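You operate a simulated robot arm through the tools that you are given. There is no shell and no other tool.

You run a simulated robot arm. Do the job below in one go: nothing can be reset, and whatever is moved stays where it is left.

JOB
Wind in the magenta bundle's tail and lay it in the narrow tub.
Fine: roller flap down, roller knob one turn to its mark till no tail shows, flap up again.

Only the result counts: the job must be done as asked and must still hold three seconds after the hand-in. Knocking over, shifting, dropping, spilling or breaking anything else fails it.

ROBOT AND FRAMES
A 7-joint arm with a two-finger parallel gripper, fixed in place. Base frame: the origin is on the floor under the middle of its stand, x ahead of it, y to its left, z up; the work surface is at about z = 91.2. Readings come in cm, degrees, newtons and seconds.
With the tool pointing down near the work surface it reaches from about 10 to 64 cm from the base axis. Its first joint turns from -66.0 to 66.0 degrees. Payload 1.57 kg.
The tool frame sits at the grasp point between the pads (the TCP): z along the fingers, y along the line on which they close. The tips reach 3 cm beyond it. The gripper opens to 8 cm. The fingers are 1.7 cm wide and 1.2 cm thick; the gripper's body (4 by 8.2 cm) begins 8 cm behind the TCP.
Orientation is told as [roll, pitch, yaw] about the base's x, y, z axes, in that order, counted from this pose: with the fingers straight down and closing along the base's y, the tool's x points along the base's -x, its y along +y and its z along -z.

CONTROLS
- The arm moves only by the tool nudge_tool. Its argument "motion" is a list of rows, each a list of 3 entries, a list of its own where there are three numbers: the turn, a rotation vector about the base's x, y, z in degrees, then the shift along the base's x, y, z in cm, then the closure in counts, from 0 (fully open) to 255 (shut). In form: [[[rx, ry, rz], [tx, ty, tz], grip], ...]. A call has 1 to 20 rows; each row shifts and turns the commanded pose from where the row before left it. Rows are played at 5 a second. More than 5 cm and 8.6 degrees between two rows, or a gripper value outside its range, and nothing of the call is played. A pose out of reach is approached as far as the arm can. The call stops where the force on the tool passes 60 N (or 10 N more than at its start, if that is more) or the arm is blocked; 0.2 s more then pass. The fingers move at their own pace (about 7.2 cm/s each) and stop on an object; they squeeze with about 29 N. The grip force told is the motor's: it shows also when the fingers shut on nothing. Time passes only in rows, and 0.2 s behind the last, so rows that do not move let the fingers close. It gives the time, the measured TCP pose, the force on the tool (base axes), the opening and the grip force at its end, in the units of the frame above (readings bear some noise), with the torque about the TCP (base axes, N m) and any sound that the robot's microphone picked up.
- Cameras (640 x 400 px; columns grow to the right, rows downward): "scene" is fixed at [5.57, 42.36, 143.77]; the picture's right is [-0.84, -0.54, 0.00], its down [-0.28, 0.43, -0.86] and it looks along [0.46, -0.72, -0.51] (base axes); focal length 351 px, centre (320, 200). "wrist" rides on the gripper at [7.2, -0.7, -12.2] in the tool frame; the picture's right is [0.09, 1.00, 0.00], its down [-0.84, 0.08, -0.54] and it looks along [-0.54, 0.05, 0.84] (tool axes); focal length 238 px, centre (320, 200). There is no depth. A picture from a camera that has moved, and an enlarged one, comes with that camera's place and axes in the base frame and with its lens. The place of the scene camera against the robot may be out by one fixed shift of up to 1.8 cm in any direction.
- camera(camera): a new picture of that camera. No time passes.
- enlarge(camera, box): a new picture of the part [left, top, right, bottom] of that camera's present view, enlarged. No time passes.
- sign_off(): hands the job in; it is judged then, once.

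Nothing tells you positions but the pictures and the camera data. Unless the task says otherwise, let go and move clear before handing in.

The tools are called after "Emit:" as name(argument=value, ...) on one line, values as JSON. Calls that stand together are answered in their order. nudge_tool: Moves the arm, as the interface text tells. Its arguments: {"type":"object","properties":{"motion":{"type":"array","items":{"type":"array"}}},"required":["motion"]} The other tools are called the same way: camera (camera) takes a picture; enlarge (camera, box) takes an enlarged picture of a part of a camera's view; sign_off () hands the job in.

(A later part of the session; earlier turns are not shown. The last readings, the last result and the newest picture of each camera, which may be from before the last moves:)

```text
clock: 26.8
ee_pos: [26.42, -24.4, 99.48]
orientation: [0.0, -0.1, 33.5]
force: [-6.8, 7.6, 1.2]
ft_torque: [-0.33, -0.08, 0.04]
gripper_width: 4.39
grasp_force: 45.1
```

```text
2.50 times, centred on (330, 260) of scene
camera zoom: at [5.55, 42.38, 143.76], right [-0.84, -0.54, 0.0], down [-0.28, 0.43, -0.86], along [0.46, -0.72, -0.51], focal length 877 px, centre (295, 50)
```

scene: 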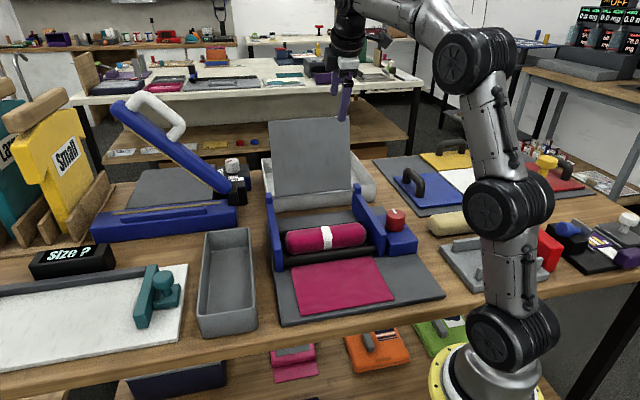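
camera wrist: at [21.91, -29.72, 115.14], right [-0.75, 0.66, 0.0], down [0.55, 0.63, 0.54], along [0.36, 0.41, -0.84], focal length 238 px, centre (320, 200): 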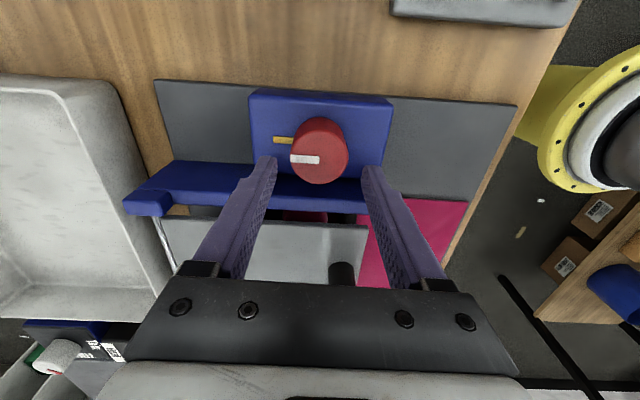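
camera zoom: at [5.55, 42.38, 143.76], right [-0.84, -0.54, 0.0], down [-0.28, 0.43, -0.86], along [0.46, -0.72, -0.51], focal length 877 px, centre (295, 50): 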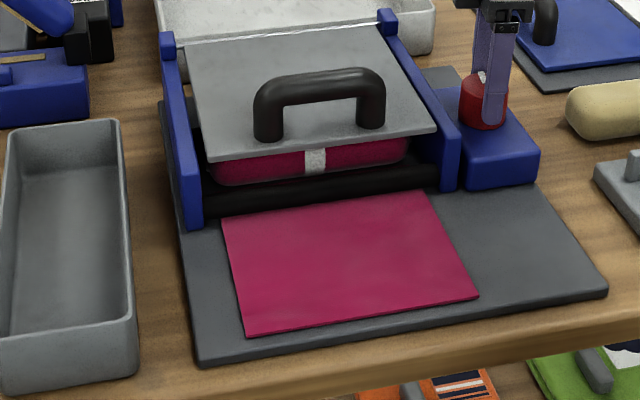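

The knob turns freely clockwise with very little torque, and the tail's front edge seems to have pulled in slightly. I'll continue clockwise and compare.

Emit:
nudge_tool(motion=[[[0, 0, -7.5], [0, 0, 0], 255], [[0, 0, -7.5], [0, 0, 0], 255], [[0, 0, -7.5], [0, 0, 0], 255], [[0, 0, -7.5], [0, 0, 0], 255], [[0, 0, 0], [0, 0, 0], 255]])

Emit:
enlarge(camera="scene", box=[220, 180, 440, 340])

Emit:
camera(camera="wrist")

```text
clock: 28.0
ee_pos: [26.27, -24.53, 99.42]
orientation: [0.1, -0.1, 3.5]
force: [-1.9, 18.6, -1.5]
ft_torque: [-0.08, -0.39, 0.03]
gripper_width: 4.34
grasp_force: 45.3
```

```text
2.50 times, centred on (330, 260) of scene
camera zoom: at [5.56, 42.41, 143.75], right [-0.84, -0.54, 0.0], down [-0.28, 0.43, -0.86], along [0.46, -0.72, -0.51], focal length 877 px, centre (295, 50)
```

zoom: 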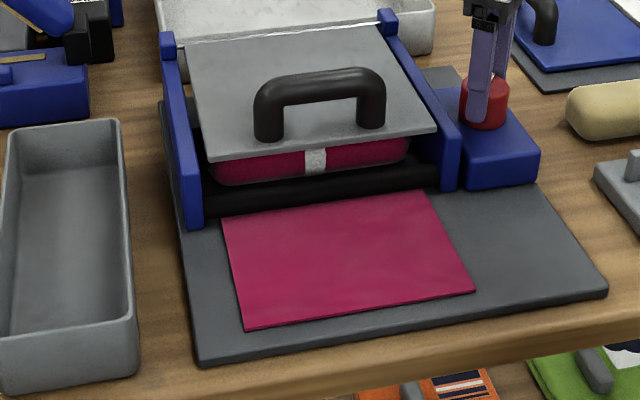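

```text
taken
camera wrist: at [19.28, -25.62, 111.67], right [-0.15, 0.99, 0.0], down [0.83, 0.13, 0.54], along [0.54, 0.08, -0.84], focal length 238 px, centre (320, 200)
```

wrist: 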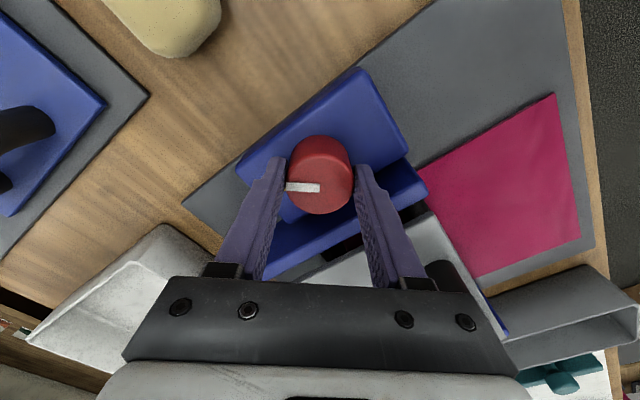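

Clockwise does wind the tail in. I'll trim the centring a little and continue clockwise.

Emit:
nudge_tool(motion=[[[0, 0, 0], [0, 0.25, 0], 255], [[0, 0, -8], [0, 0, 0], 255], [[0, 0, -8], [0, 0, 0], 255], [[0, 0, -8], [0, 0, 0], 255], [[0, 0, -8], [0, 0, 0], 255], [[0, 0, 0], [0, 0, 0], 255]])

Emit:
camera(camera="wrist")

```text
clock: 29.4
ee_pos: [26.31, -24.23, 99.51]
orientation: [-0.1, 0.0, -28.6]
force: [-3.6, -10.4, -6.9]
ft_torque: [-0.26, 0.69, 0.0]
gripper_width: 4.37
grasp_force: 45.6
```

```text
taken
camera wrist: at [19.79, -21.53, 111.67], right [0.4, 0.92, 0.0], down [0.77, -0.33, 0.54], along [0.5, -0.22, -0.84], focal length 238 px, centre (320, 200)
```

wrist: 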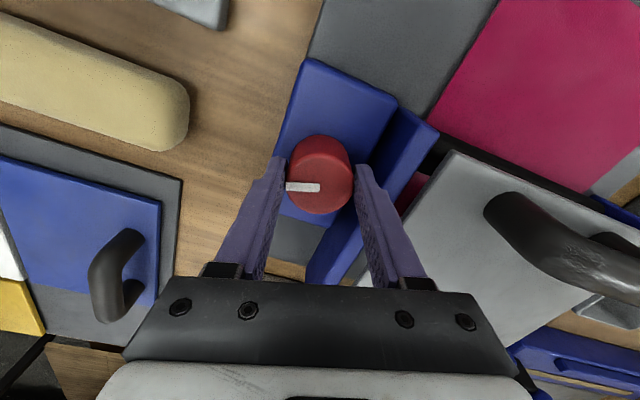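

Emit:
nudge_tool(motion=[[[0, 0, 0], [-0.03, -0.08, 0], 255], [[0, 0, -8], [0, 0, 0], 255], [[0, 0, -8], [0, 0, 0], 255], [[0, 0, -8], [0, 0, 0], 255], [[0, 0, -8], [0, 0, 0], 255], [[0, 0, 0], [0, 0, 0], 255]])

```text
clock: 30.8
ee_pos: [26.47, -24.23, 99.47]
orientation: [0.1, -0.1, -60.6]
force: [8.0, -3.8, -3.1]
ft_torque: [0.76, 0.7, 0.01]
gripper_width: 4.4
grasp_force: 45.2
```

Emit:
nudge_tool(motion=[[[0, 0, -8], [0, 0, 0], 255], [[0, 0, -8], [0, 0, 0], 255], [[0, 0, -8], [0, 0, 0], 255], [[0, 0, -8], [0, 0, 0], 255], [[0, 0, 0], [0, 0, 0], 255]])

Emit:
enlarge(camera="scene", box=[220, 180, 440, 340])

Emit:
camera(camera="wrist")

```text
clock: 32.0
ee_pos: [26.62, -24.26, 99.56]
orientation: [0.3, 0.1, -92.7]
force: [30.6, 9.9, -6.5]
ft_torque: [-0.81, 0.31, 0.07]
gripper_width: 4.37
grasp_force: 44.9
```

```text
2.50 times, centred on (330, 260) of scene
camera zoom: at [5.67, 42.39, 143.75], right [-0.84, -0.54, 0.0], down [-0.28, 0.43, -0.86], along [0.46, -0.72, -0.51], focal length 877 px, centre (295, 50)
```

zoom: 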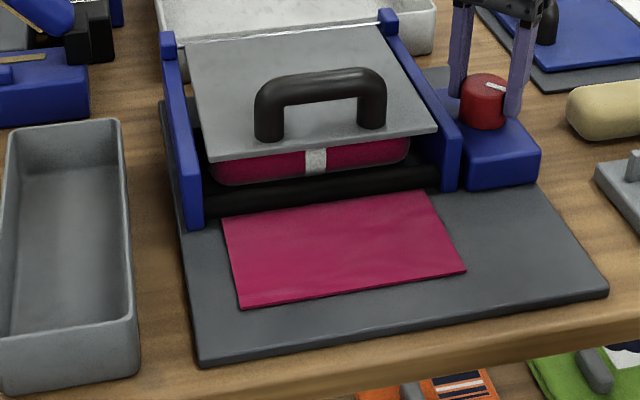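

```text
taken
camera wrist: at [26.17, -17.11, 111.68], right [1.0, 0.05, 0.0], down [0.04, -0.84, 0.54], along [0.03, -0.54, -0.84], focal length 238 px, centre (320, 200)
```

wrist: 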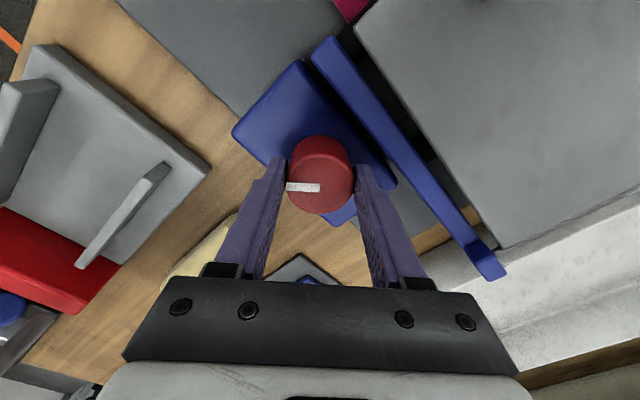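

The winding is working, at about 136° of 360° so far. I'll re-centre by moving +x to relieve the side load, then continue.

Emit:
nudge_tool(motion=[[[0, 0, 0], [0.2, 0.05, 0], 255], [[0, 0, 0], [0, 0, 0], 255]])

```text
clock: 32.6
ee_pos: [26.48, -24.21, 99.46]
orientation: [0.0, 0.0, -92.5]
force: [12.8, 2.3, 1.0]
ft_torque: [0.72, -0.93, 0.04]
gripper_width: 4.38
grasp_force: 45.1
```

Emit:
nudge_tool(motion=[[[0, 0, 0], [0.12, -0.1, 0], 255], [[0, 0, -8], [0, 0, 0], 255], [[0, 0, -8], [0, 0, 0], 255], [[0, 0, -8], [0, 0, 0], 255], [[0, 0, 0], [0, 0, 0], 255]])

```text
clock: 33.8
ee_pos: [26.61, -24.29, 99.47]
orientation: [-0.1, -0.1, -116.6]
force: [-3.7, 16.0, 22.0]
ft_torque: [1.06, -0.13, -0.01]
gripper_width: 4.38
grasp_force: 45.3
```

Emit:
nudge_tool(motion=[[[0, 0, -8], [0, 0.05, 0], 255], [[0, 0, -8], [0, 0.05, 0], 255], [[0, 0, -8], [0, 0, 0], 255], [[0, 0, 0], [0, 0, 0], 255]])

Emit:
enlarge(camera="scene", box=[220, 180, 440, 340])

Emit:
camera(camera="wrist")

```text
clock: 34.8
ee_pos: [26.61, -24.29, 99.4]
orientation: [0.2, -0.1, -140.6]
force: [2.4, 4.9, 6.0]
ft_torque: [-0.46, 0.54, -0.04]
gripper_width: 4.35
grasp_force: 44.9
```

```text
2.50 times, centred on (330, 260) of scene
camera zoom: at [5.57, 42.38, 143.76], right [-0.84, -0.54, 0.0], down [-0.28, 0.43, -0.86], along [0.46, -0.72, -0.51], focal length 877 px, centre (295, 50)
```

zoom: 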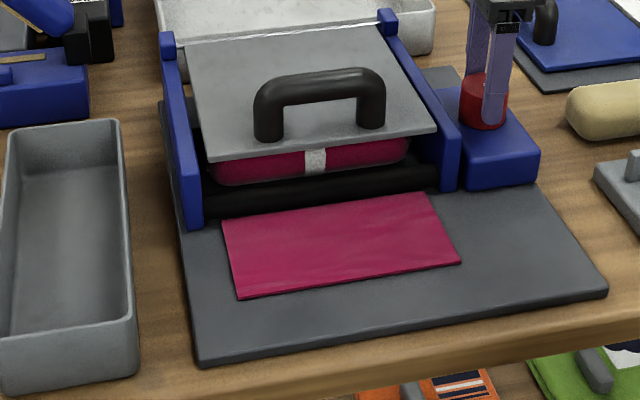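

```text
taken
camera wrist: at [31.81, -19.27, 111.67], right [0.7, -0.71, 0.0], down [-0.6, -0.59, 0.54], along [-0.38, -0.38, -0.84], focal length 238 px, centre (320, 200)
```

wrist: 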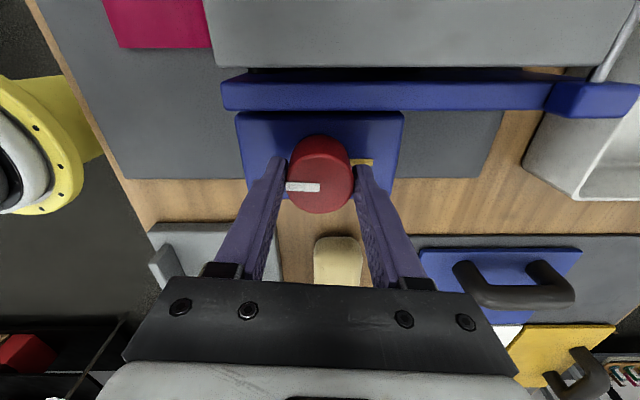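

Half a turn is done, with 184° turned and the pointer opposite the mark. I'll release, lift, rotate the gripper back 180°, and regrip.

Emit:
nudge_tool(motion=[[[0, 0, 0], [0, 0, 0], 75], [[0, 0, 0], [0, 0, 0], 75], [[0, 0, 0], [0, 0, 2], 75], [[0, 0, 0], [0, 0, 2], 75], [[0, 0, 8], [0, 0, 0], 75], [[0, 0, 8], [0, 0, 0], 75], [[0, 0, 8], [0, 0, 0], 75], [[0, 0, 8], [0, 0, 0], 75], [[0, 0, 8], [0, 0, 0], 75], [[0, 0, 8], [0, 0, 0], 75], [[0, 0, 8], [0, 0, 0], 75], [[0, 0, 8], [0, 0, 0], 75], [[0, 0, 8], [0, 0, 0], 75], [[0, 0, 8], [0, 0, 0], 75], [[0, 0, 8], [0, 0, 0], 75], [[0, 0, 8], [0, 0, 0], 75], [[0, 0, 0], [0, 0, 0], 75]])

Emit:
nudge_tool(motion=[[[0, 0, 8], [0, 0, 0], 75], [[0, 0, 8], [0, 0, 0], 75], [[0, 0, 8], [0, 0, 0], 75], [[0, 0, 8], [0, 0, 0], 75], [[0, 0, 8], [0, 0, 0], 75], [[0, 0, 8], [0, 0, 0], 75], [[0, 0, 8], [0, 0, 0], 75], [[0, 0, 8], [0, 0, 0], 75], [[0, 0, 8], [0, 0, 0], 75], [[0, 0, 8], [0, 0, 0], 75], [[0, 0, 4], [0, 0, 0], 75], [[0, 0, 0], [0, 0, 0], 75]])

Emit:
camera(camera="wrist")

Emit:
enlarge(camera="wrist", box=[260, 90, 380, 210])

Emit:
enlarge(camera="scene", box=[220, 180, 440, 340])

```text
clock: 38.4
ee_pos: [26.58, -24.22, 103.44]
orientation: [0.0, 0.0, -44.3]
force: [0.7, 0.4, 0.1]
ft_torque: [-0.03, 0.03, -0.01]
gripper_width: 5.64
grasp_force: 0.0
```

```text
clock: 41.0
ee_pos: [26.66, -24.19, 103.47]
orientation: [0.0, 0.0, 39.7]
force: [1.2, 0.6, -0.6]
ft_torque: [-0.02, -0.02, 0.03]
gripper_width: 5.66
grasp_force: 0.1
```

```text
taken
camera wrist: at [21.58, -29.47, 115.66], right [-0.71, 0.71, 0.0], down [0.59, 0.59, 0.54], along [0.38, 0.38, -0.84], focal length 238 px, centre (320, 200)
```

wrist: 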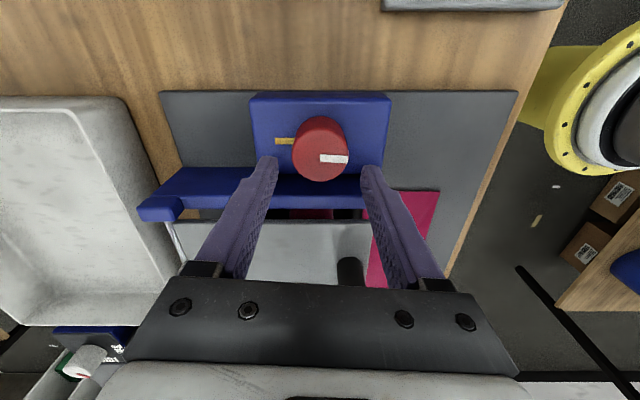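

```text
3.33 times, centred on (320, 150) of wrist
camera zoom: at [21.58, -29.47, 115.66], right [-0.71, 0.71, 0.0], down [0.59, 0.59, 0.54], along [0.38, 0.38, -0.84], focal length 794 px, centre (320, 367)
```

zoom: 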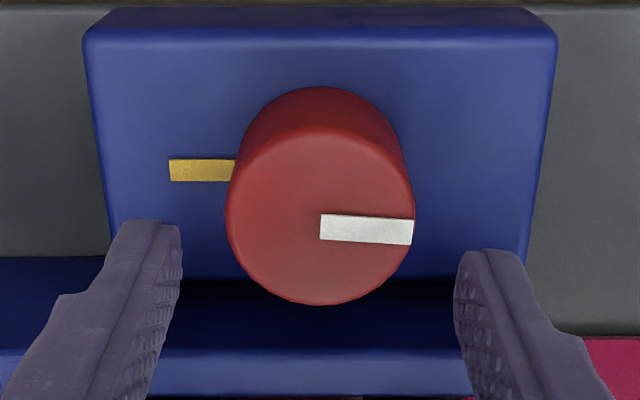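

```text
2.50 times, centred on (330, 260) of scene
camera zoom: at [5.57, 42.36, 143.77], right [-0.84, -0.54, 0.0], down [-0.28, 0.43, -0.86], along [0.46, -0.72, -0.51], focal length 877 px, centre (295, 50)
```

zoom: 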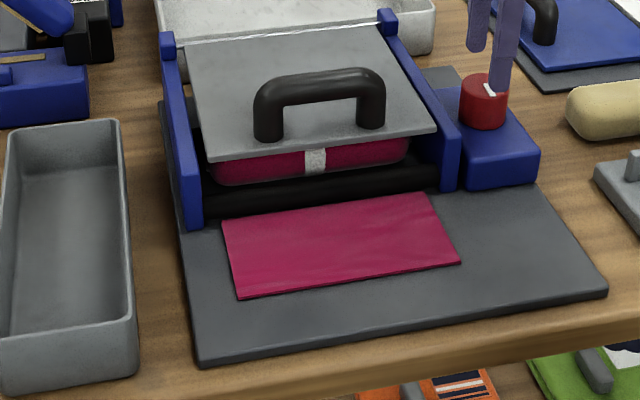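

The knob held its place and the machine hasn't shifted. I'll lower, regrip, and continue clockwise for the second half.

Emit:
nudge_tool(motion=[[[0, 0, 0], [-0.1, -0.1, 0], 75], [[0, 0, 0], [0, 0, -2], 75], [[0, 0, 0], [0, 0, -2], 75], [[0, 0, 0], [0, 0, 0], 110], [[0, 0, 0], [0, 0, 0], 255], [[0, 0, 0], [0, 0, 0], 255], [[0, 0, 0], [0, 0, 0], 255]])

Emit:
enlarge(camera="wrist", box=[220, 80, 420, 220])

```text
clock: 42.6
ee_pos: [26.53, -24.41, 99.45]
orientation: [-0.3, -0.1, 39.7]
force: [2.1, -4.7, -4.5]
ft_torque: [-0.25, -0.27, 0.01]
gripper_width: 4.36
grasp_force: 45.2
```

```text
2.86 times, centred on (320, 150) of wrist
camera zoom: at [21.49, -29.52, 111.58], right [-0.71, 0.71, 0.0], down [0.6, 0.59, 0.54], along [0.38, 0.38, -0.84], focal length 681 px, centre (320, 343)
```

zoom: 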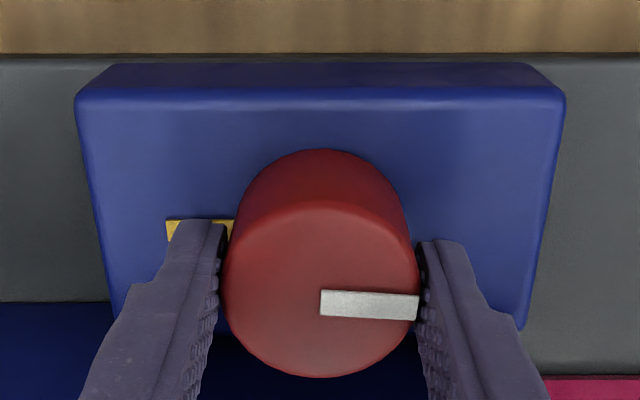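

Emit:
nudge_tool(motion=[[[0, 0, -8], [0, 0, 0], 255], [[0, 0, -8], [0, 0, 0], 255], [[0, 0, -8], [0, 0, 0], 255], [[0, 0, -8], [0, 0, 0], 255], [[0, 0, -8], [0, 0, 0], 255], [[0, 0, 0], [0, 0, 0], 255]])

```text
clock: 44.0
ee_pos: [26.66, -24.5, 99.37]
orientation: [0.0, 0.0, -0.5]
force: [5.7, -8.8, -19.1]
ft_torque: [-0.36, -0.65, -0.04]
gripper_width: 4.39
grasp_force: 45.8
```

Emit:
nudge_tool(motion=[[[0, 0, -8], [0, -0.05, 0], 255], [[0, 0, -8], [0, 0, 0], 255], [[0, 0, -8], [0, 0, 0], 255], [[0, 0, -8], [0, 0, 0], 255], [[0, 0, -8], [0, 0, 0], 255], [[0, 0, 0], [0, 0, 0], 255]])

Emit:
enlarge(camera="scene", box=[220, 180, 440, 340])

```text
clock: 45.4
ee_pos: [26.52, -24.47, 99.49]
orientation: [0.1, -0.1, -40.5]
force: [6.7, -10.9, -23.0]
ft_torque: [-0.13, -0.37, -0.02]
gripper_width: 4.38
grasp_force: 44.6
```

```text
2.50 times, centred on (330, 260) of scene
camera zoom: at [5.61, 42.31, 143.78], right [-0.84, -0.54, 0.0], down [-0.28, 0.43, -0.86], along [0.46, -0.72, -0.51], focal length 877 px, centre (295, 50)
```

zoom: 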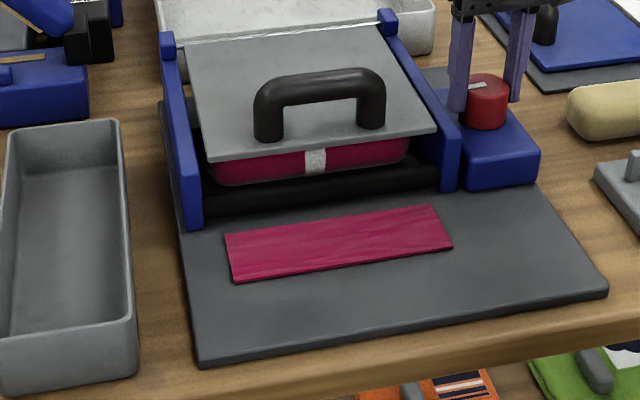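

Emit:
nudge_tool(motion=[[[0, 0, -8], [0, 0, 0], 255], [[0, 0, -8], [0, 0, 0], 255], [[0, 0, -8], [0, 0, 0], 255], [[0, 0, -8], [0, 0, 0], 255], [[0, 0, 0], [0, 0, 0], 255]])

```text
clock: 46.6
ee_pos: [26.54, -24.57, 99.58]
orientation: [-0.1, 0.2, -72.4]
force: [3.9, -6.6, -30.3]
ft_torque: [-0.92, -0.43, 0.0]
gripper_width: 4.38
grasp_force: 45.1
```

Emit:
nudge_tool(motion=[[[0, 0, 0], [0, -0.03, -0.15], 255], [[0, 0, -8], [0, 0, 0], 255], [[0, 0, -8], [0, 0, 0], 255], [[0, 0, -8], [0, 0, 0], 255], [[0, 0, 0], [0, 0, 0], 255]])

Emit:
enlarge(camera="scene", box=[220, 180, 440, 340])

```text
clock: 47.8
ee_pos: [26.35, -24.46, 99.38]
orientation: [0.1, 0.0, -96.6]
force: [-7.9, 1.5, 8.6]
ft_torque: [1.31, 0.44, 0.0]
gripper_width: 4.38
grasp_force: 45.0
```

```text
2.50 times, centred on (330, 260) of scene
camera zoom: at [5.54, 42.37, 143.76], right [-0.84, -0.54, 0.0], down [-0.28, 0.43, -0.86], along [0.46, -0.72, -0.51], focal length 877 px, centre (295, 50)
```

zoom: 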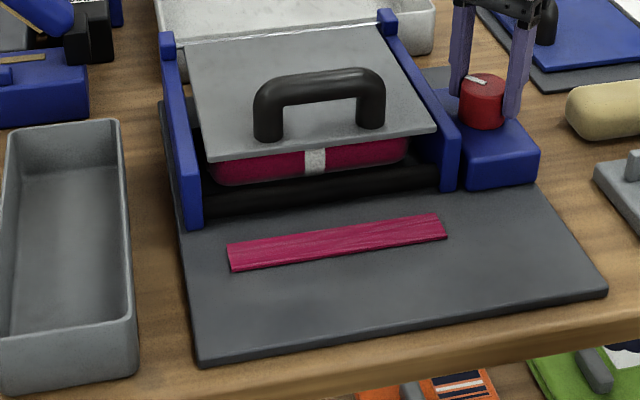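

Emit:
nudge_tool(motion=[[[0, 0, -7.9], [0, 0, 0], 255], [[0, 0, -7.9], [0, 0, 0], 255], [[0, 0, -7.9], [0, 0, 0], 255], [[0, 0, -7.9], [0, 0, 0], 255], [[0, 0, -7.9], [0, 0, 0], 255], [[0, 0, 0], [0, 0, 0], 255]])

Emit:
camera(camera="wrist")

Emit:
enlarge(camera="wrist", box=[240, 100, 400, 220])

Emit:
enlarge(camera="scene", box=[220, 180, 440, 340])

```text
clock: 49.2
ee_pos: [26.44, -24.32, 99.49]
orientation: [-0.1, 0.0, -136.0]
force: [-10.5, 9.6, 20.6]
ft_torque: [-0.43, 1.02, 0.0]
gripper_width: 4.4
grasp_force: 44.8
```

```text
taken
camera wrist: at [31.24, -19.05, 111.59], right [0.76, -0.65, 0.0], down [-0.55, -0.64, 0.54], along [-0.35, -0.41, -0.84], focal length 238 px, centre (320, 200)
```

wrist: 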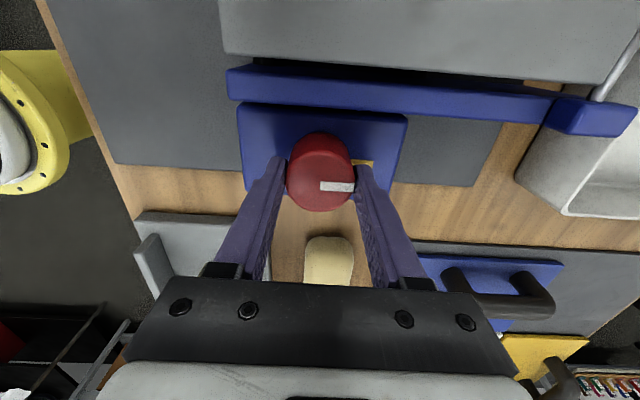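

```text
3.33 times, centred on (320, 160) of wrist
camera zoom: at [31.24, -19.05, 111.59], right [0.76, -0.65, 0.0], down [-0.55, -0.64, 0.54], along [-0.35, -0.41, -0.84], focal length 794 px, centre (320, 333)
```

zoom: 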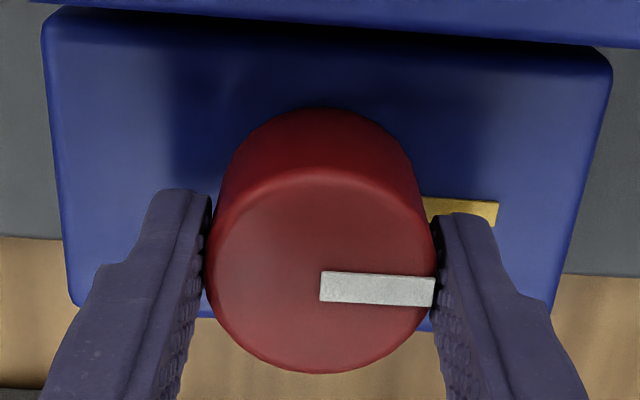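

```text
2.50 times, centred on (330, 260) of scene
camera zoom: at [5.53, 42.4, 143.75], right [-0.84, -0.54, 0.0], down [-0.27, 0.43, -0.86], along [0.46, -0.72, -0.51], focal length 877 px, centre (295, 50)
```

zoom: 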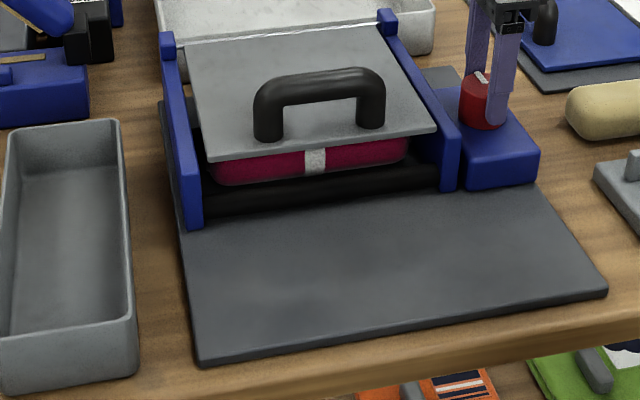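

The tail is fully wound in and the pointer lines up with the mark again, a full 360° turn. I'll release the knob, rise, and turn back to face the flap's handle.

Emit:
nudge_tool(motion=[[[0, 0, 0], [0, 0, 0], 75], [[0, 0, 0], [0, 0, 0], 75], [[0, 0, 0], [0, 0, 2.5], 75], [[0, 0, 0], [0, 0, 3], 75], [[0, 0, 0], [0, 0, 3], 75], [[0, 0, 0], [0, 0, 3], 75], [[0, 0, 0], [0, 0, 0], 75]])

Emit:
enlarge(camera="wrist", box=[240, 80, 400, 220])

Emit:
enlarge(camera="scene", box=[260, 180, 440, 280])

```text
clock: 50.8
ee_pos: [26.4, -24.58, 110.75]
orientation: [0.0, -0.1, -135.9]
force: [-1.1, -1.0, 0.9]
ft_torque: [-0.03, 0.01, 0.0]
gripper_width: 5.66
grasp_force: 0.1
```

```text
2.86 times, centred on (320, 150) of wrist
camera zoom: at [31.23, -19.18, 123.14], right [0.76, -0.65, 0.0], down [-0.55, -0.64, 0.54], along [-0.35, -0.41, -0.84], focal length 681 px, centre (320, 343)
```

zoom: 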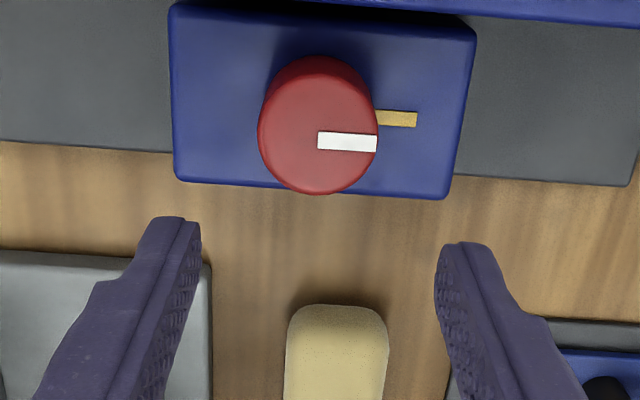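

```text
3.56 times, centred on (350, 230) of scene
camera zoom: at [5.57, 42.36, 143.77], right [-0.84, -0.54, 0.0], down [-0.28, 0.43, -0.86], along [0.46, -0.72, -0.51], focal length 1248 px, centre (213, 93)
```

zoom: 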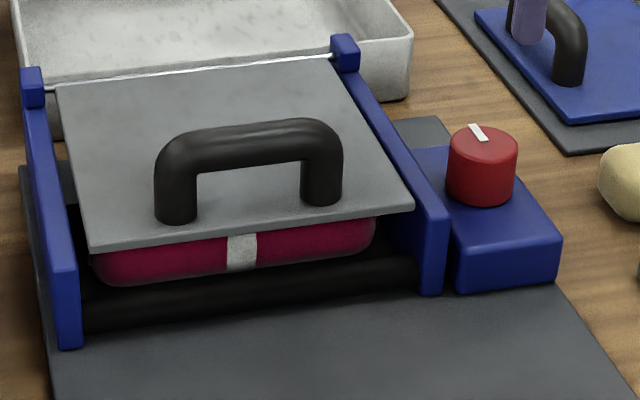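

Emit:
nudge_tool(motion=[[[0, 0, 7.8], [0, 0, 1.2], 0], [[0, 0, 7.8], [0, 0, 1.1], 0], [[0, 0, 7.8], [0.94, 1.46, 0], 0], [[0, 0, 7.8], [0.94, 1.46, 0], 0], [[0, 0, 7.8], [0.94, 1.46, 0], 0], [[0, 0, 7.8], [0.94, 1.46, 0], 0], [[0, 0, 7.8], [0.94, 1.46, 0], 0], [[0, 0, 7.8], [0.94, 1.46, 0], 0], [[0, 0, 7.8], [0.94, 1.46, 0], 0], [[0, 0, 7.8], [0.94, 1.46, 0], 0], [[0, 0, 7.8], [0.94, 1.46, 0], 0], [[0, 0, 7.8], [0.94, 1.46, 0], 0], [[0, 0, 7.8], [0, 0, 0], 0], [[0, 0, 7.8], [0, 0, 0], 0], [[0, 0, 7.8], [0, 0, 0], 0], [[0, 0, 7.8], [0, 0, 0], 0], [[0, 0, 7.8], [0, 0, 0], 0], [[0, 0, 7.8], [0, 0, 0], 0], [[0, 0, 7.8], [0, 0, 0], 0], [[0, 0, 7.8], [0, 0, 0], 0]])

Emit:
nudge_tool(motion=[[[0, 0, 7.8], [0, 0, 0], 0], [[0, 0, 7.8], [0, 0, 0], 0], [[0, 0, 7.8], [0, 0, 0], 0], [[0, 0, 0], [0, 0, 0], 0]])

Emit:
camera(camera="wrist")

Emit:
camera(camera="scene")

```text
clock: 55.0
ee_pos: [35.93, -9.9, 113.1]
orientation: [0.1, 0.0, 20.3]
force: [-0.2, 0.2, 0.2]
ft_torque: [-0.01, 0.03, 0.05]
gripper_width: 8.0
grasp_force: 0.0
```

```text
clock: 56.0
ee_pos: [35.98, -9.73, 113.09]
orientation: [-0.1, 0.0, 43.6]
force: [-0.4, 0.2, -0.1]
ft_torque: [0.0, 0.0, 0.02]
gripper_width: 8.0
grasp_force: 0.1
```

```text
taken
camera wrist: at [31.24, -15.32, 125.35], right [-0.75, 0.66, 0.0], down [0.55, 0.63, 0.54], along [0.36, 0.41, -0.84], focal length 238 px, centre (320, 200)
```

wrist: 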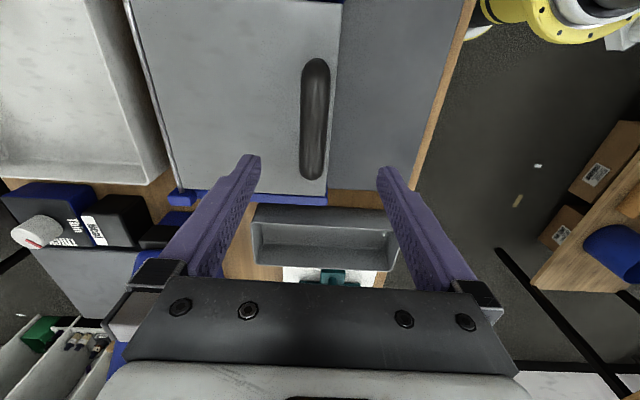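

```text
taken
```

scene: 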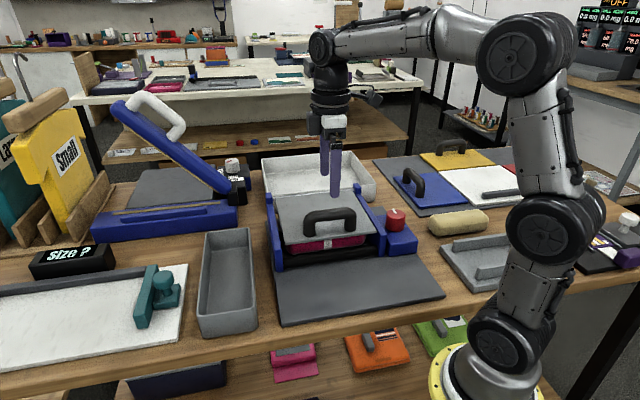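

The handle bar lies at v≈32.7, u≈13–23, and z about 104.5. I'll centre over it and lower.

Emit:
nudge_tool(motion=[[[0, 0, 0], [-0.39, -1.48, 0], 0], [[0, 0, 0], [0, 0, -2], 0], [[0, 0, 0], [0, 0, -2], 0], [[0, 0, 0], [0, 0, -1.5], 0], [[0, 0, 0], [0, 0, 0], 0]])

Emit:
camera(camera="wrist")

Emit:
enlarge(camera="scene", box=[260, 140, 440, 260])

```text
clock: 57.2
ee_pos: [35.75, -11.39, 107.59]
orientation: [0.0, 0.0, 43.5]
force: [0.4, 0.2, 0.6]
ft_torque: [-0.03, 0.0, 0.01]
gripper_width: 8.01
grasp_force: 0.0
```

```text
taken
camera wrist: at [30.91, -16.87, 119.81], right [-0.75, 0.66, 0.0], down [0.55, 0.63, 0.54], along [0.36, 0.41, -0.84], focal length 238 px, centre (320, 200)
```

wrist: 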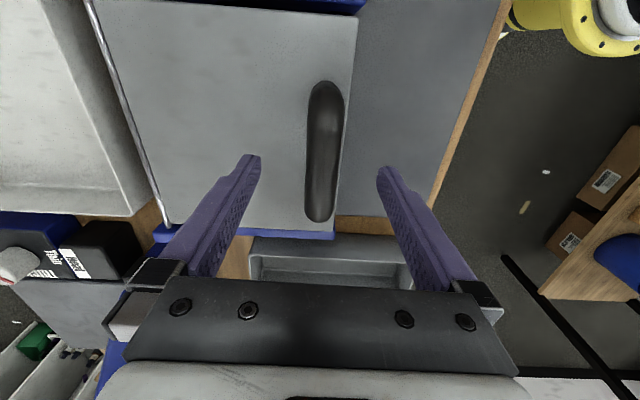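

```text
3.33 times, centred on (350, 200) of scene
camera zoom: at [5.57, 42.36, 143.77], right [-0.84, -0.54, 0.0], down [-0.28, 0.43, -0.86], along [0.46, -0.72, -0.51], focal length 1170 px, centre (220, 200)
```

zoom: 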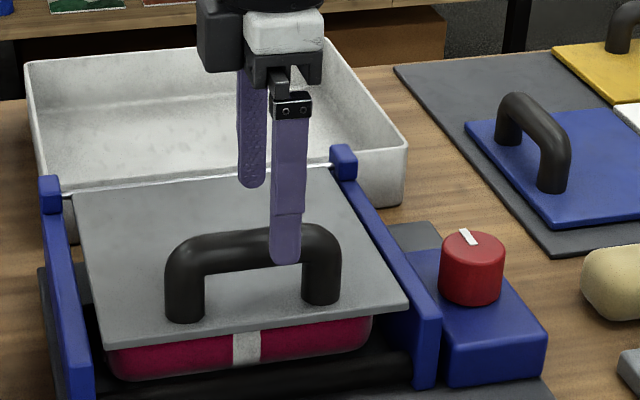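

Emit:
nudge_tool(motion=[[[0, 0, 0], [0.48, 0.66, -0.8], 0], [[0, 0, 0], [0, 0, -1], 0], [[0, 0, 0], [0, 0, -0.8], 0], [[0, 0, 0], [0, 0, 0], 0]])

Emit:
enlarge(camera="wrist", box=[220, 60, 420, 260])

Emit:
enlarge(camera="scene", box=[260, 140, 440, 260])

```text
clock: 58.2
ee_pos: [36.07, -10.61, 104.8]
orientation: [0.0, 0.1, 43.5]
force: [-1.2, -0.6, 0.3]
ft_torque: [-0.01, -0.03, -0.04]
gripper_width: 7.99
grasp_force: 0.0
```

```text
2.00 times, centred on (320, 160) of wrist
camera zoom: at [31.31, -16.15, 117.16], right [-0.75, 0.66, 0.0], down [0.55, 0.63, 0.54], along [0.36, 0.41, -0.84], focal length 477 px, centre (320, 280)
```

zoom: 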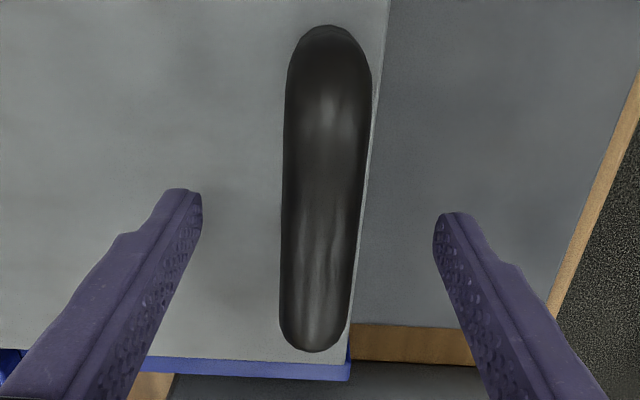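

```text
3.33 times, centred on (350, 200) of scene
camera zoom: at [5.57, 42.36, 143.77], right [-0.84, -0.54, 0.0], down [-0.28, 0.43, -0.86], along [0.46, -0.72, -0.51], focal length 1170 px, centre (220, 200)
```

zoom: 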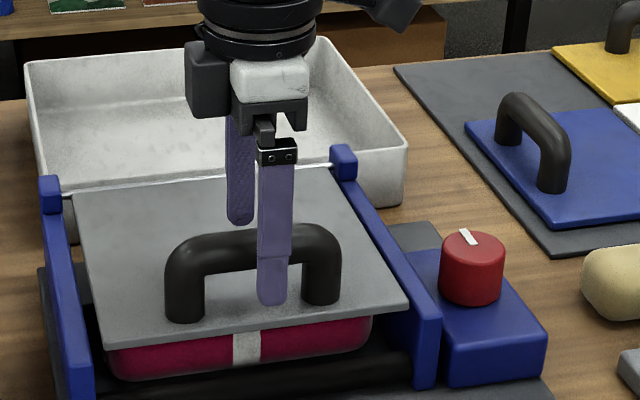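

Emit:
nudge_tool(motion=[[[0, 0, 0], [0, 0, -0.3], 100], [[0, 0, 0], [0, 0, 0], 180], [[0, 0, 0], [0, 0, 0], 255], [[0, 0, 0], [0, 0, 0], 255], [[0, 0, 0], [0, 0, 0], 255]])

Emit:
enlarge(camera="scene", box=[260, 140, 440, 260])

```text
clock: 59.4
ee_pos: [35.94, -10.69, 104.64]
orientation: [0.0, 0.0, 43.5]
force: [0.9, -0.6, -1.1]
ft_torque: [0.02, -0.07, 0.64]
gripper_width: 2.54
grasp_force: 37.1
```

```text
3.33 times, centred on (350, 200) of scene
camera zoom: at [5.57, 42.36, 143.77], right [-0.84, -0.54, 0.0], down [-0.28, 0.43, -0.86], along [0.46, -0.72, -0.51], focal length 1170 px, centre (220, 200)
```

zoom: 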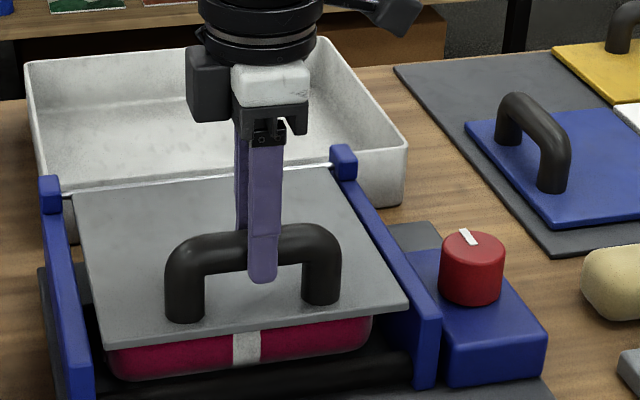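

The handle is gripped at 2.5 cm wide. I'll ease the yaw slightly and raise the flap along the hinge arc, keeping the tool vertical so the bar rolls in the grip.

Emit:
nudge_tool(motion=[[[0, 0, 1.5], [0, 0, 0], 255], [[0, 0, 0], [0.37, -0.37, 1.42], 255], [[0, 0, 0], [0.44, -0.44, 1.35], 255], [[0, 0, 0], [0.53, -0.53, 1.3], 255], [[0, 0, 0], [0.6, -0.6, 1.22], 255], [[0, 0, 0], [0, 0, 0], 255]])

Emit:
enlarge(camera="scene", box=[240, 120, 440, 270])

```text
clock: 60.8
ee_pos: [37.66, -12.47, 110.11]
orientation: [0.3, -0.1, 45.0]
force: [-21.3, 25.8, 20.1]
ft_torque: [0.84, 0.31, 0.08]
gripper_width: 2.54
grasp_force: 36.7
```

```text
2.67 times, centred on (340, 195) of scene
camera zoom: at [5.48, 42.45, 143.74], right [-0.84, -0.54, 0.0], down [-0.27, 0.43, -0.86], along [0.46, -0.72, -0.51], focal length 936 px, centre (267, 213)
```

zoom: 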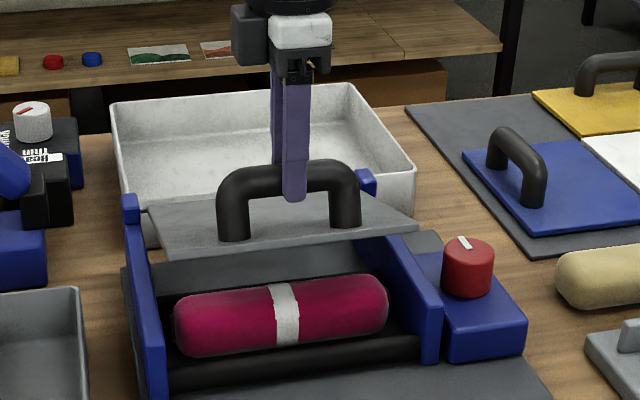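

The flap is coming up, but the outward load shows the hinge is slightly higher than I assumed. I'll correct the arc and continue in small stages.

Emit:
nudge_tool(motion=[[[0, 0, 0], [0.44, -0.44, 1.46], 255], [[0, 0, 0], [0.71, -0.71, 1.09], 255], [[0, 0, 0], [0.77, -0.77, 1.0], 255], [[0, 0, 0], [0, 0, 0], 255]])

```text
clock: 61.8
ee_pos: [39.84, -14.67, 113.44]
orientation: [-0.1, 0.1, 44.9]
force: [-4.8, 1.1, 1.0]
ft_torque: [0.11, 0.39, 0.0]
gripper_width: 2.55
grasp_force: 36.8
```

Emit:
nudge_tool(motion=[[[0, 0, 0], [0.83, -0.83, 0.89], 255], [[0, 0, 0], [0.88, -0.88, 0.8], 255], [[0, 0, 0], [0.93, -0.93, 0.68], 255], [[0, 0, 0], [0.96, -0.96, 0.56], 255], [[0, 0, 0], [0, 0, 0], 255]])

Emit:
enlarge(camera="scene", box=[240, 80, 440, 270])

```text
clock: 63.0
ee_pos: [43.45, -18.19, 116.46]
orientation: [-0.1, 0.1, 45.0]
force: [-6.3, -1.0, 2.9]
ft_torque: [0.04, 0.24, 0.05]
gripper_width: 2.53
grasp_force: 36.2
```

```text
2.11 times, centred on (340, 175) of scene
camera zoom: at [5.55, 42.36, 143.77], right [-0.84, -0.54, 0.0], down [-0.28, 0.43, -0.86], along [0.46, -0.72, -0.51], focal length 739 px, centre (278, 253)
```

zoom: 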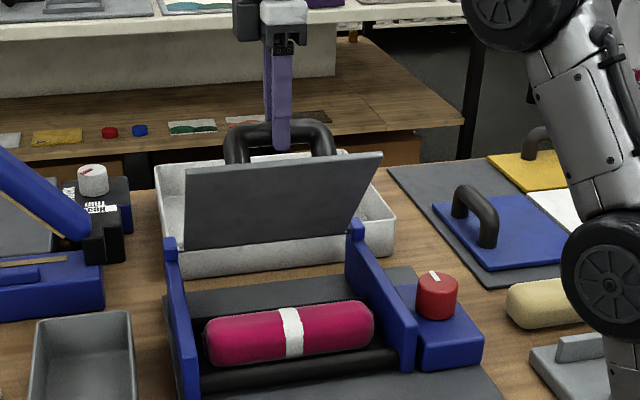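

Emit:
nudge_tool(motion=[[[0, 0, 0], [1.0, -1.0, 0.42], 255], [[0, 0, 0], [1.02, -1.02, 0.3], 255], [[0, 0, 0], [1.03, -1.03, 0.18], 255], [[0, 0, 0], [0, 0, 0], 255]])

Emit:
camera(camera="wrist")

Emit:
enlarge(camera="scene", box=[240, 60, 440, 250])

```text
clock: 64.0
ee_pos: [46.49, -21.21, 117.48]
orientation: [0.0, 0.0, 44.9]
force: [-8.6, -3.9, 2.7]
ft_torque: [-0.06, 0.43, -0.04]
gripper_width: 2.54
grasp_force: 37.1
```

```text
taken
camera wrist: at [41.97, -26.75, 129.67], right [-0.77, 0.64, 0.0], down [0.54, 0.65, 0.54], along [0.35, 0.42, -0.84], focal length 238 px, centre (320, 200)
```

wrist: 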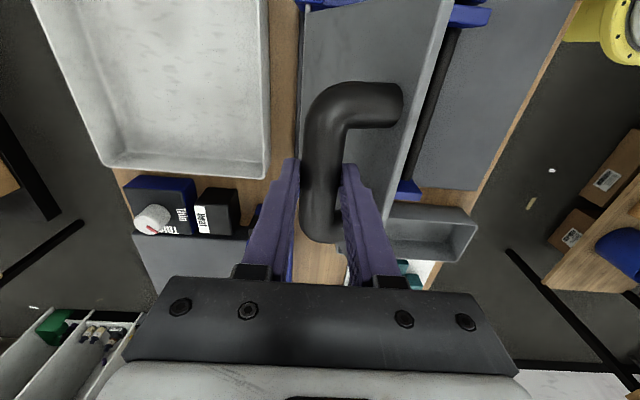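

```text
2.11 times, centred on (340, 155) of scene
camera zoom: at [5.54, 42.35, 143.77], right [-0.84, -0.54, 0.0], down [-0.28, 0.43, -0.86], along [0.46, -0.72, -0.51], focal length 739 px, centre (278, 295)
```

zoom: 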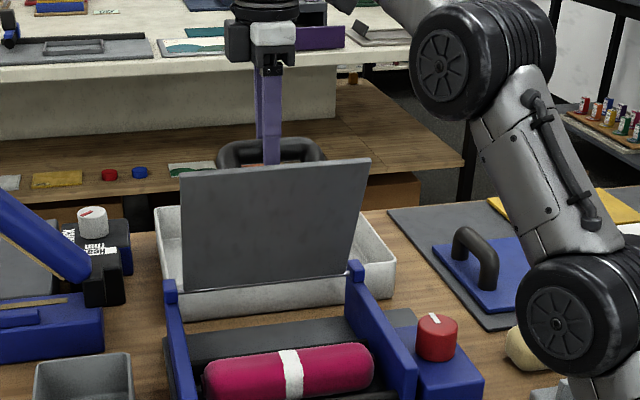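

The flap is at about 70°, and from there the arm couldn't withdraw straight up. I'll bring it back slightly to about 58°, release (friction holds it), and exit upward.

Emit:
nudge_tool(motion=[[[0, 0, 0], [-1.03, 1.03, -0.18], 255], [[0, 0, 0], [-1.02, 1.02, -0.3], 255], [[0, 0, 0], [-0.5, 0.5, -0.21], 255], [[0, 0, 0], [0, 0, 0], 255], [[0, 0, 0], [0, 0, 0], 130], [[0, 0, 0], [0, 0, 0], 110], [[0, 0, 0], [0, 0, 0], 110]])

Emit:
enlarge(camera="scene", box=[240, 60, 440, 250])

Emit:
camera(camera="wrist")

```text
clock: 65.6
ee_pos: [44.02, -18.45, 116.62]
orientation: [0.0, -0.1, 45.0]
force: [0.4, 0.5, -0.5]
ft_torque: [0.01, -0.01, 0.0]
gripper_width: 4.55
grasp_force: 0.0
```

```text
2.11 times, centred on (340, 155) of scene
camera zoom: at [5.57, 42.36, 143.77], right [-0.84, -0.54, 0.0], down [-0.28, 0.43, -0.86], along [0.46, -0.72, -0.51], focal length 739 px, centre (278, 295)
```

zoom: 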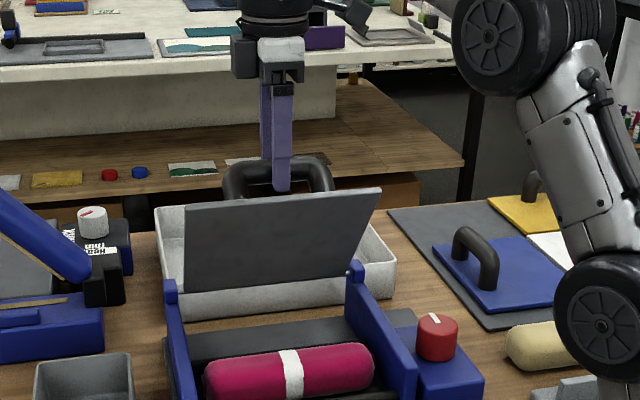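

```text
taken
camera wrist: at [39.42, -24.15, 128.98], right [-0.77, 0.64, 0.0], down [0.54, 0.65, 0.54], along [0.35, 0.42, -0.84], focal length 238 px, centre (320, 200)
```

wrist: 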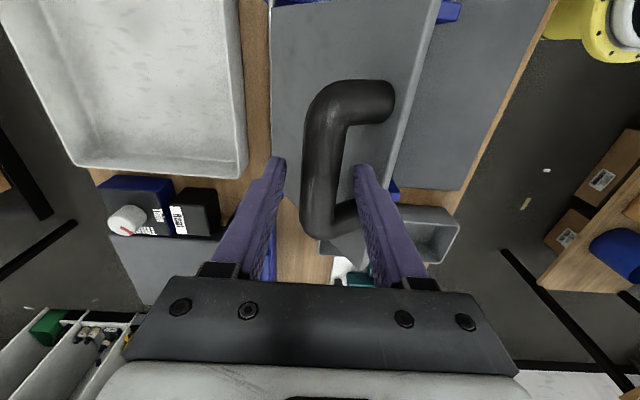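

Emit:
nudge_tool(motion=[[[0, 0, 0], [0, 0, 1.8], 110], [[0, 0, 0], [0, 0, 1.8], 110], [[0, 0, 0], [0, 0, 1.6], 110], [[0, 0, 0], [0, 0, 0], 110]])

Emit:
enlarge(camera="scene", box=[240, 60, 440, 250])

```text
clock: 66.6
ee_pos: [43.95, -18.64, 121.92]
orientation: [0.0, 0.0, 45.1]
force: [0.2, -0.2, 0.8]
ft_torque: [0.04, 0.0, -0.01]
gripper_width: 4.56
grasp_force: 0.1
```

```text
2.11 times, centred on (340, 155) of scene
camera zoom: at [5.57, 42.36, 143.77], right [-0.84, -0.54, 0.0], down [-0.28, 0.43, -0.86], along [0.46, -0.72, -0.51], focal length 739 px, centre (278, 295)
```

zoom: 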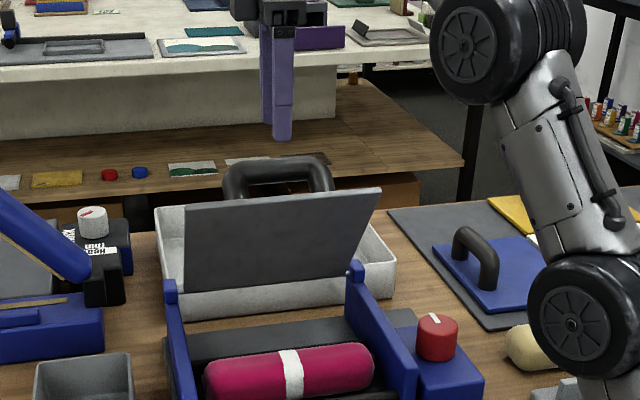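

Emit:
nudge_tool(motion=[[[0, 0, 0], [-2.07, 2.07, 0], 200], [[0, 0, 0], [-2.07, 2.07, 0], 255], [[0, 0, 0], [-2.07, 2.07, 0], 255], [[0, 0, 0], [0, 0, -2.8], 255], [[0, 0, 0], [0, 0, -2.8], 255], [[0, 0, 0], [0, 0, -2.8], 255], [[0, 0, 0], [0, 0, 0], 255]])

Emit:
camera(camera="wrist")

Emit:
enlarge(camera="scene", box=[240, 60, 440, 250])

```text
clock: 68.2
ee_pos: [37.77, -12.73, 113.41]
orientation: [0.0, 0.0, 44.9]
force: [0.4, -0.3, -0.5]
ft_torque: [-0.03, 0.0, 0.01]
gripper_width: 0.0
grasp_force: 21.2
```

```text
taken
camera wrist: at [33.16, -18.25, 125.69], right [-0.77, 0.64, 0.0], down [0.54, 0.65, 0.54], along [0.35, 0.42, -0.84], focal length 238 px, centre (320, 200)
```

wrist: 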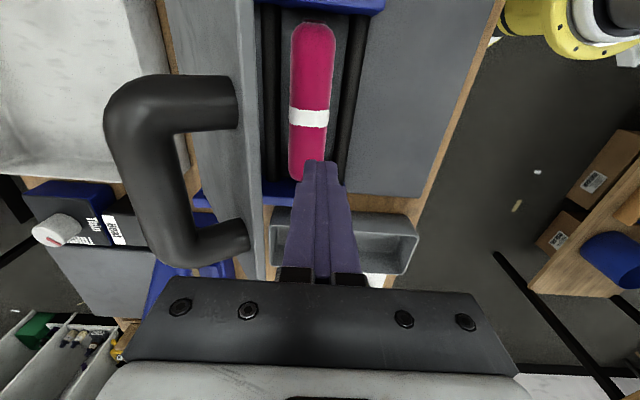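

```text
2.11 times, centred on (340, 155) of scene
camera zoom: at [5.57, 42.36, 143.77], right [-0.84, -0.54, 0.0], down [-0.28, 0.43, -0.86], along [0.46, -0.72, -0.51], focal length 739 px, centre (278, 295)
```

zoom: 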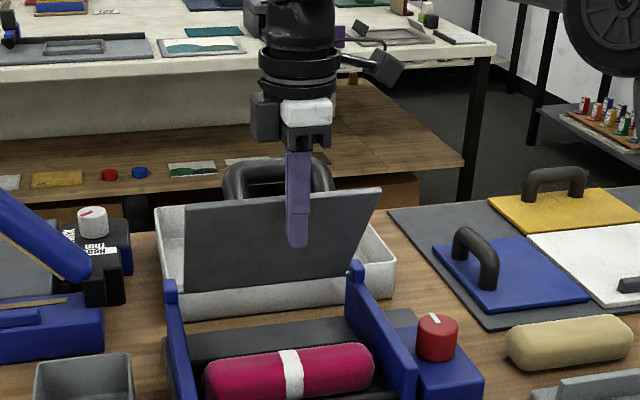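

The closed fingers are now in front of the flap. I'll push it back toward upright.

Emit:
nudge_tool(motion=[[[0, 0, 0], [0.8, -0.8, 0], 255], [[0, 0, 0], [0.8, -0.8, 0], 255], [[0, 0, 0], [0.8, -0.8, 0], 255], [[0, 0, 0], [0.8, -0.8, 0], 255], [[0, 0, 0], [0.8, -0.8, 0], 255], [[0, 0, 0], [0.8, -0.8, 0], 255], [[0, 0, 0], [0.8, -0.8, 0], 255], [[0, 0, 0], [0, 0, 0], 255]])

Emit:
camera(camera="wrist")

Emit:
enlarge(camera="scene", box=[240, 60, 440, 250])

```text
clock: 69.4
ee_pos: [41.72, -16.44, 114.79]
orientation: [-1.4, -0.6, 44.9]
force: [-2.9, -0.3, 7.0]
ft_torque: [-0.09, -0.08, -0.03]
gripper_width: 0.01
grasp_force: 21.2
stopped in row 6: the force on the tool passed its limit at 64 N (the readings are from after the stop); the commanded pose is now the measured one
```

```text
taken
camera wrist: at [36.86, -21.84, 127.0], right [-0.77, 0.64, -0.03], down [0.52, 0.65, 0.55], along [0.37, 0.41, -0.84], focal length 238 px, centre (320, 200)
```

wrist: 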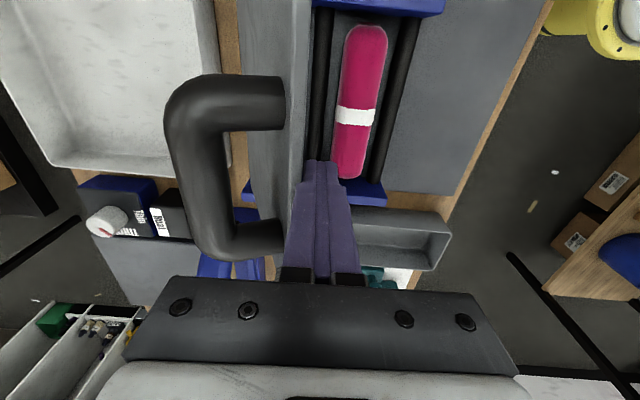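

```text
2.11 times, centred on (340, 155) of scene
camera zoom: at [5.55, 42.36, 143.77], right [-0.84, -0.54, 0.0], down [-0.28, 0.43, -0.86], along [0.46, -0.72, -0.51], focal length 739 px, centre (278, 295)
```

zoom: 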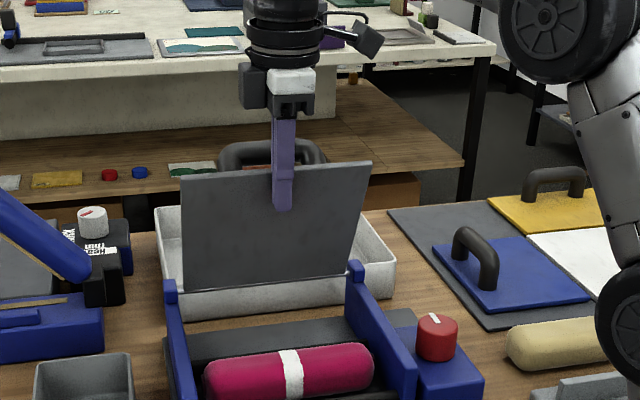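

The flap edge caught on the step in the fingers. It is still fine, at about 68°. I'll back off, tilt the tool so the fingers lie along the flap face, and push with the tips instead.

Emit:
nudge_tool(motion=[[[0, 0, 0], [-0.9, 0.9, 0], 255], [[0, 0, 0], [-0.9, 0.9, 0], 255], [[-5.6, -5.6, 0], [0, 0, 0], 255], [[-5.6, -5.6, 0], [0, 0, 0], 255], [[-5.6, -5.6, 0], [0, 0, 0], 255], [[0, 0, 0], [0, 0, 0], 255]])

Emit:
camera(camera="wrist")

Emit:
enlarge(camera="scene", box=[240, 60, 440, 250])

```text
clock: 70.8
ee_pos: [39.99, -14.53, 114.62]
orientation: [-25.2, -0.4, 45.3]
force: [-0.6, -0.3, 0.2]
ft_torque: [0.04, 0.0, 0.02]
gripper_width: 0.02
grasp_force: 21.5
```

```text
taken
camera wrist: at [31.65, -16.56, 125.95], right [-0.7, 0.57, -0.42], down [0.37, 0.8, 0.47], along [0.61, 0.17, -0.78], focal length 238 px, centre (320, 200)
```

wrist: 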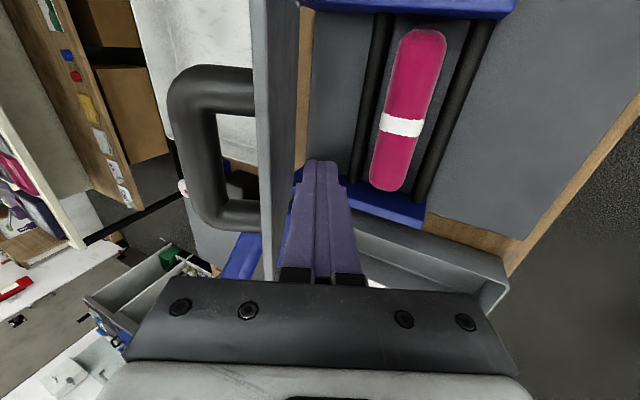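

```text
2.11 times, centred on (340, 155) of scene
camera zoom: at [5.57, 42.36, 143.77], right [-0.84, -0.54, 0.0], down [-0.28, 0.43, -0.86], along [0.46, -0.72, -0.51], focal length 739 px, centre (278, 295)
```

zoom: 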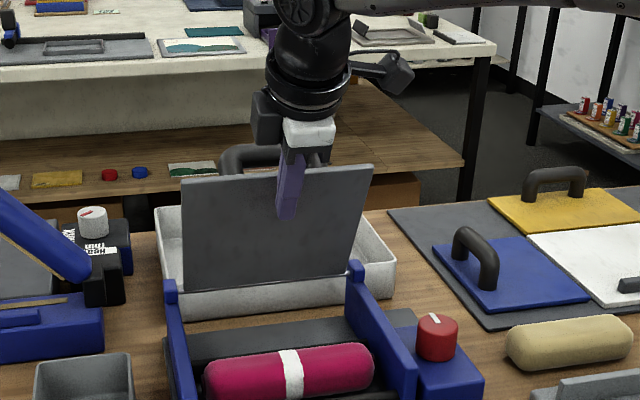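

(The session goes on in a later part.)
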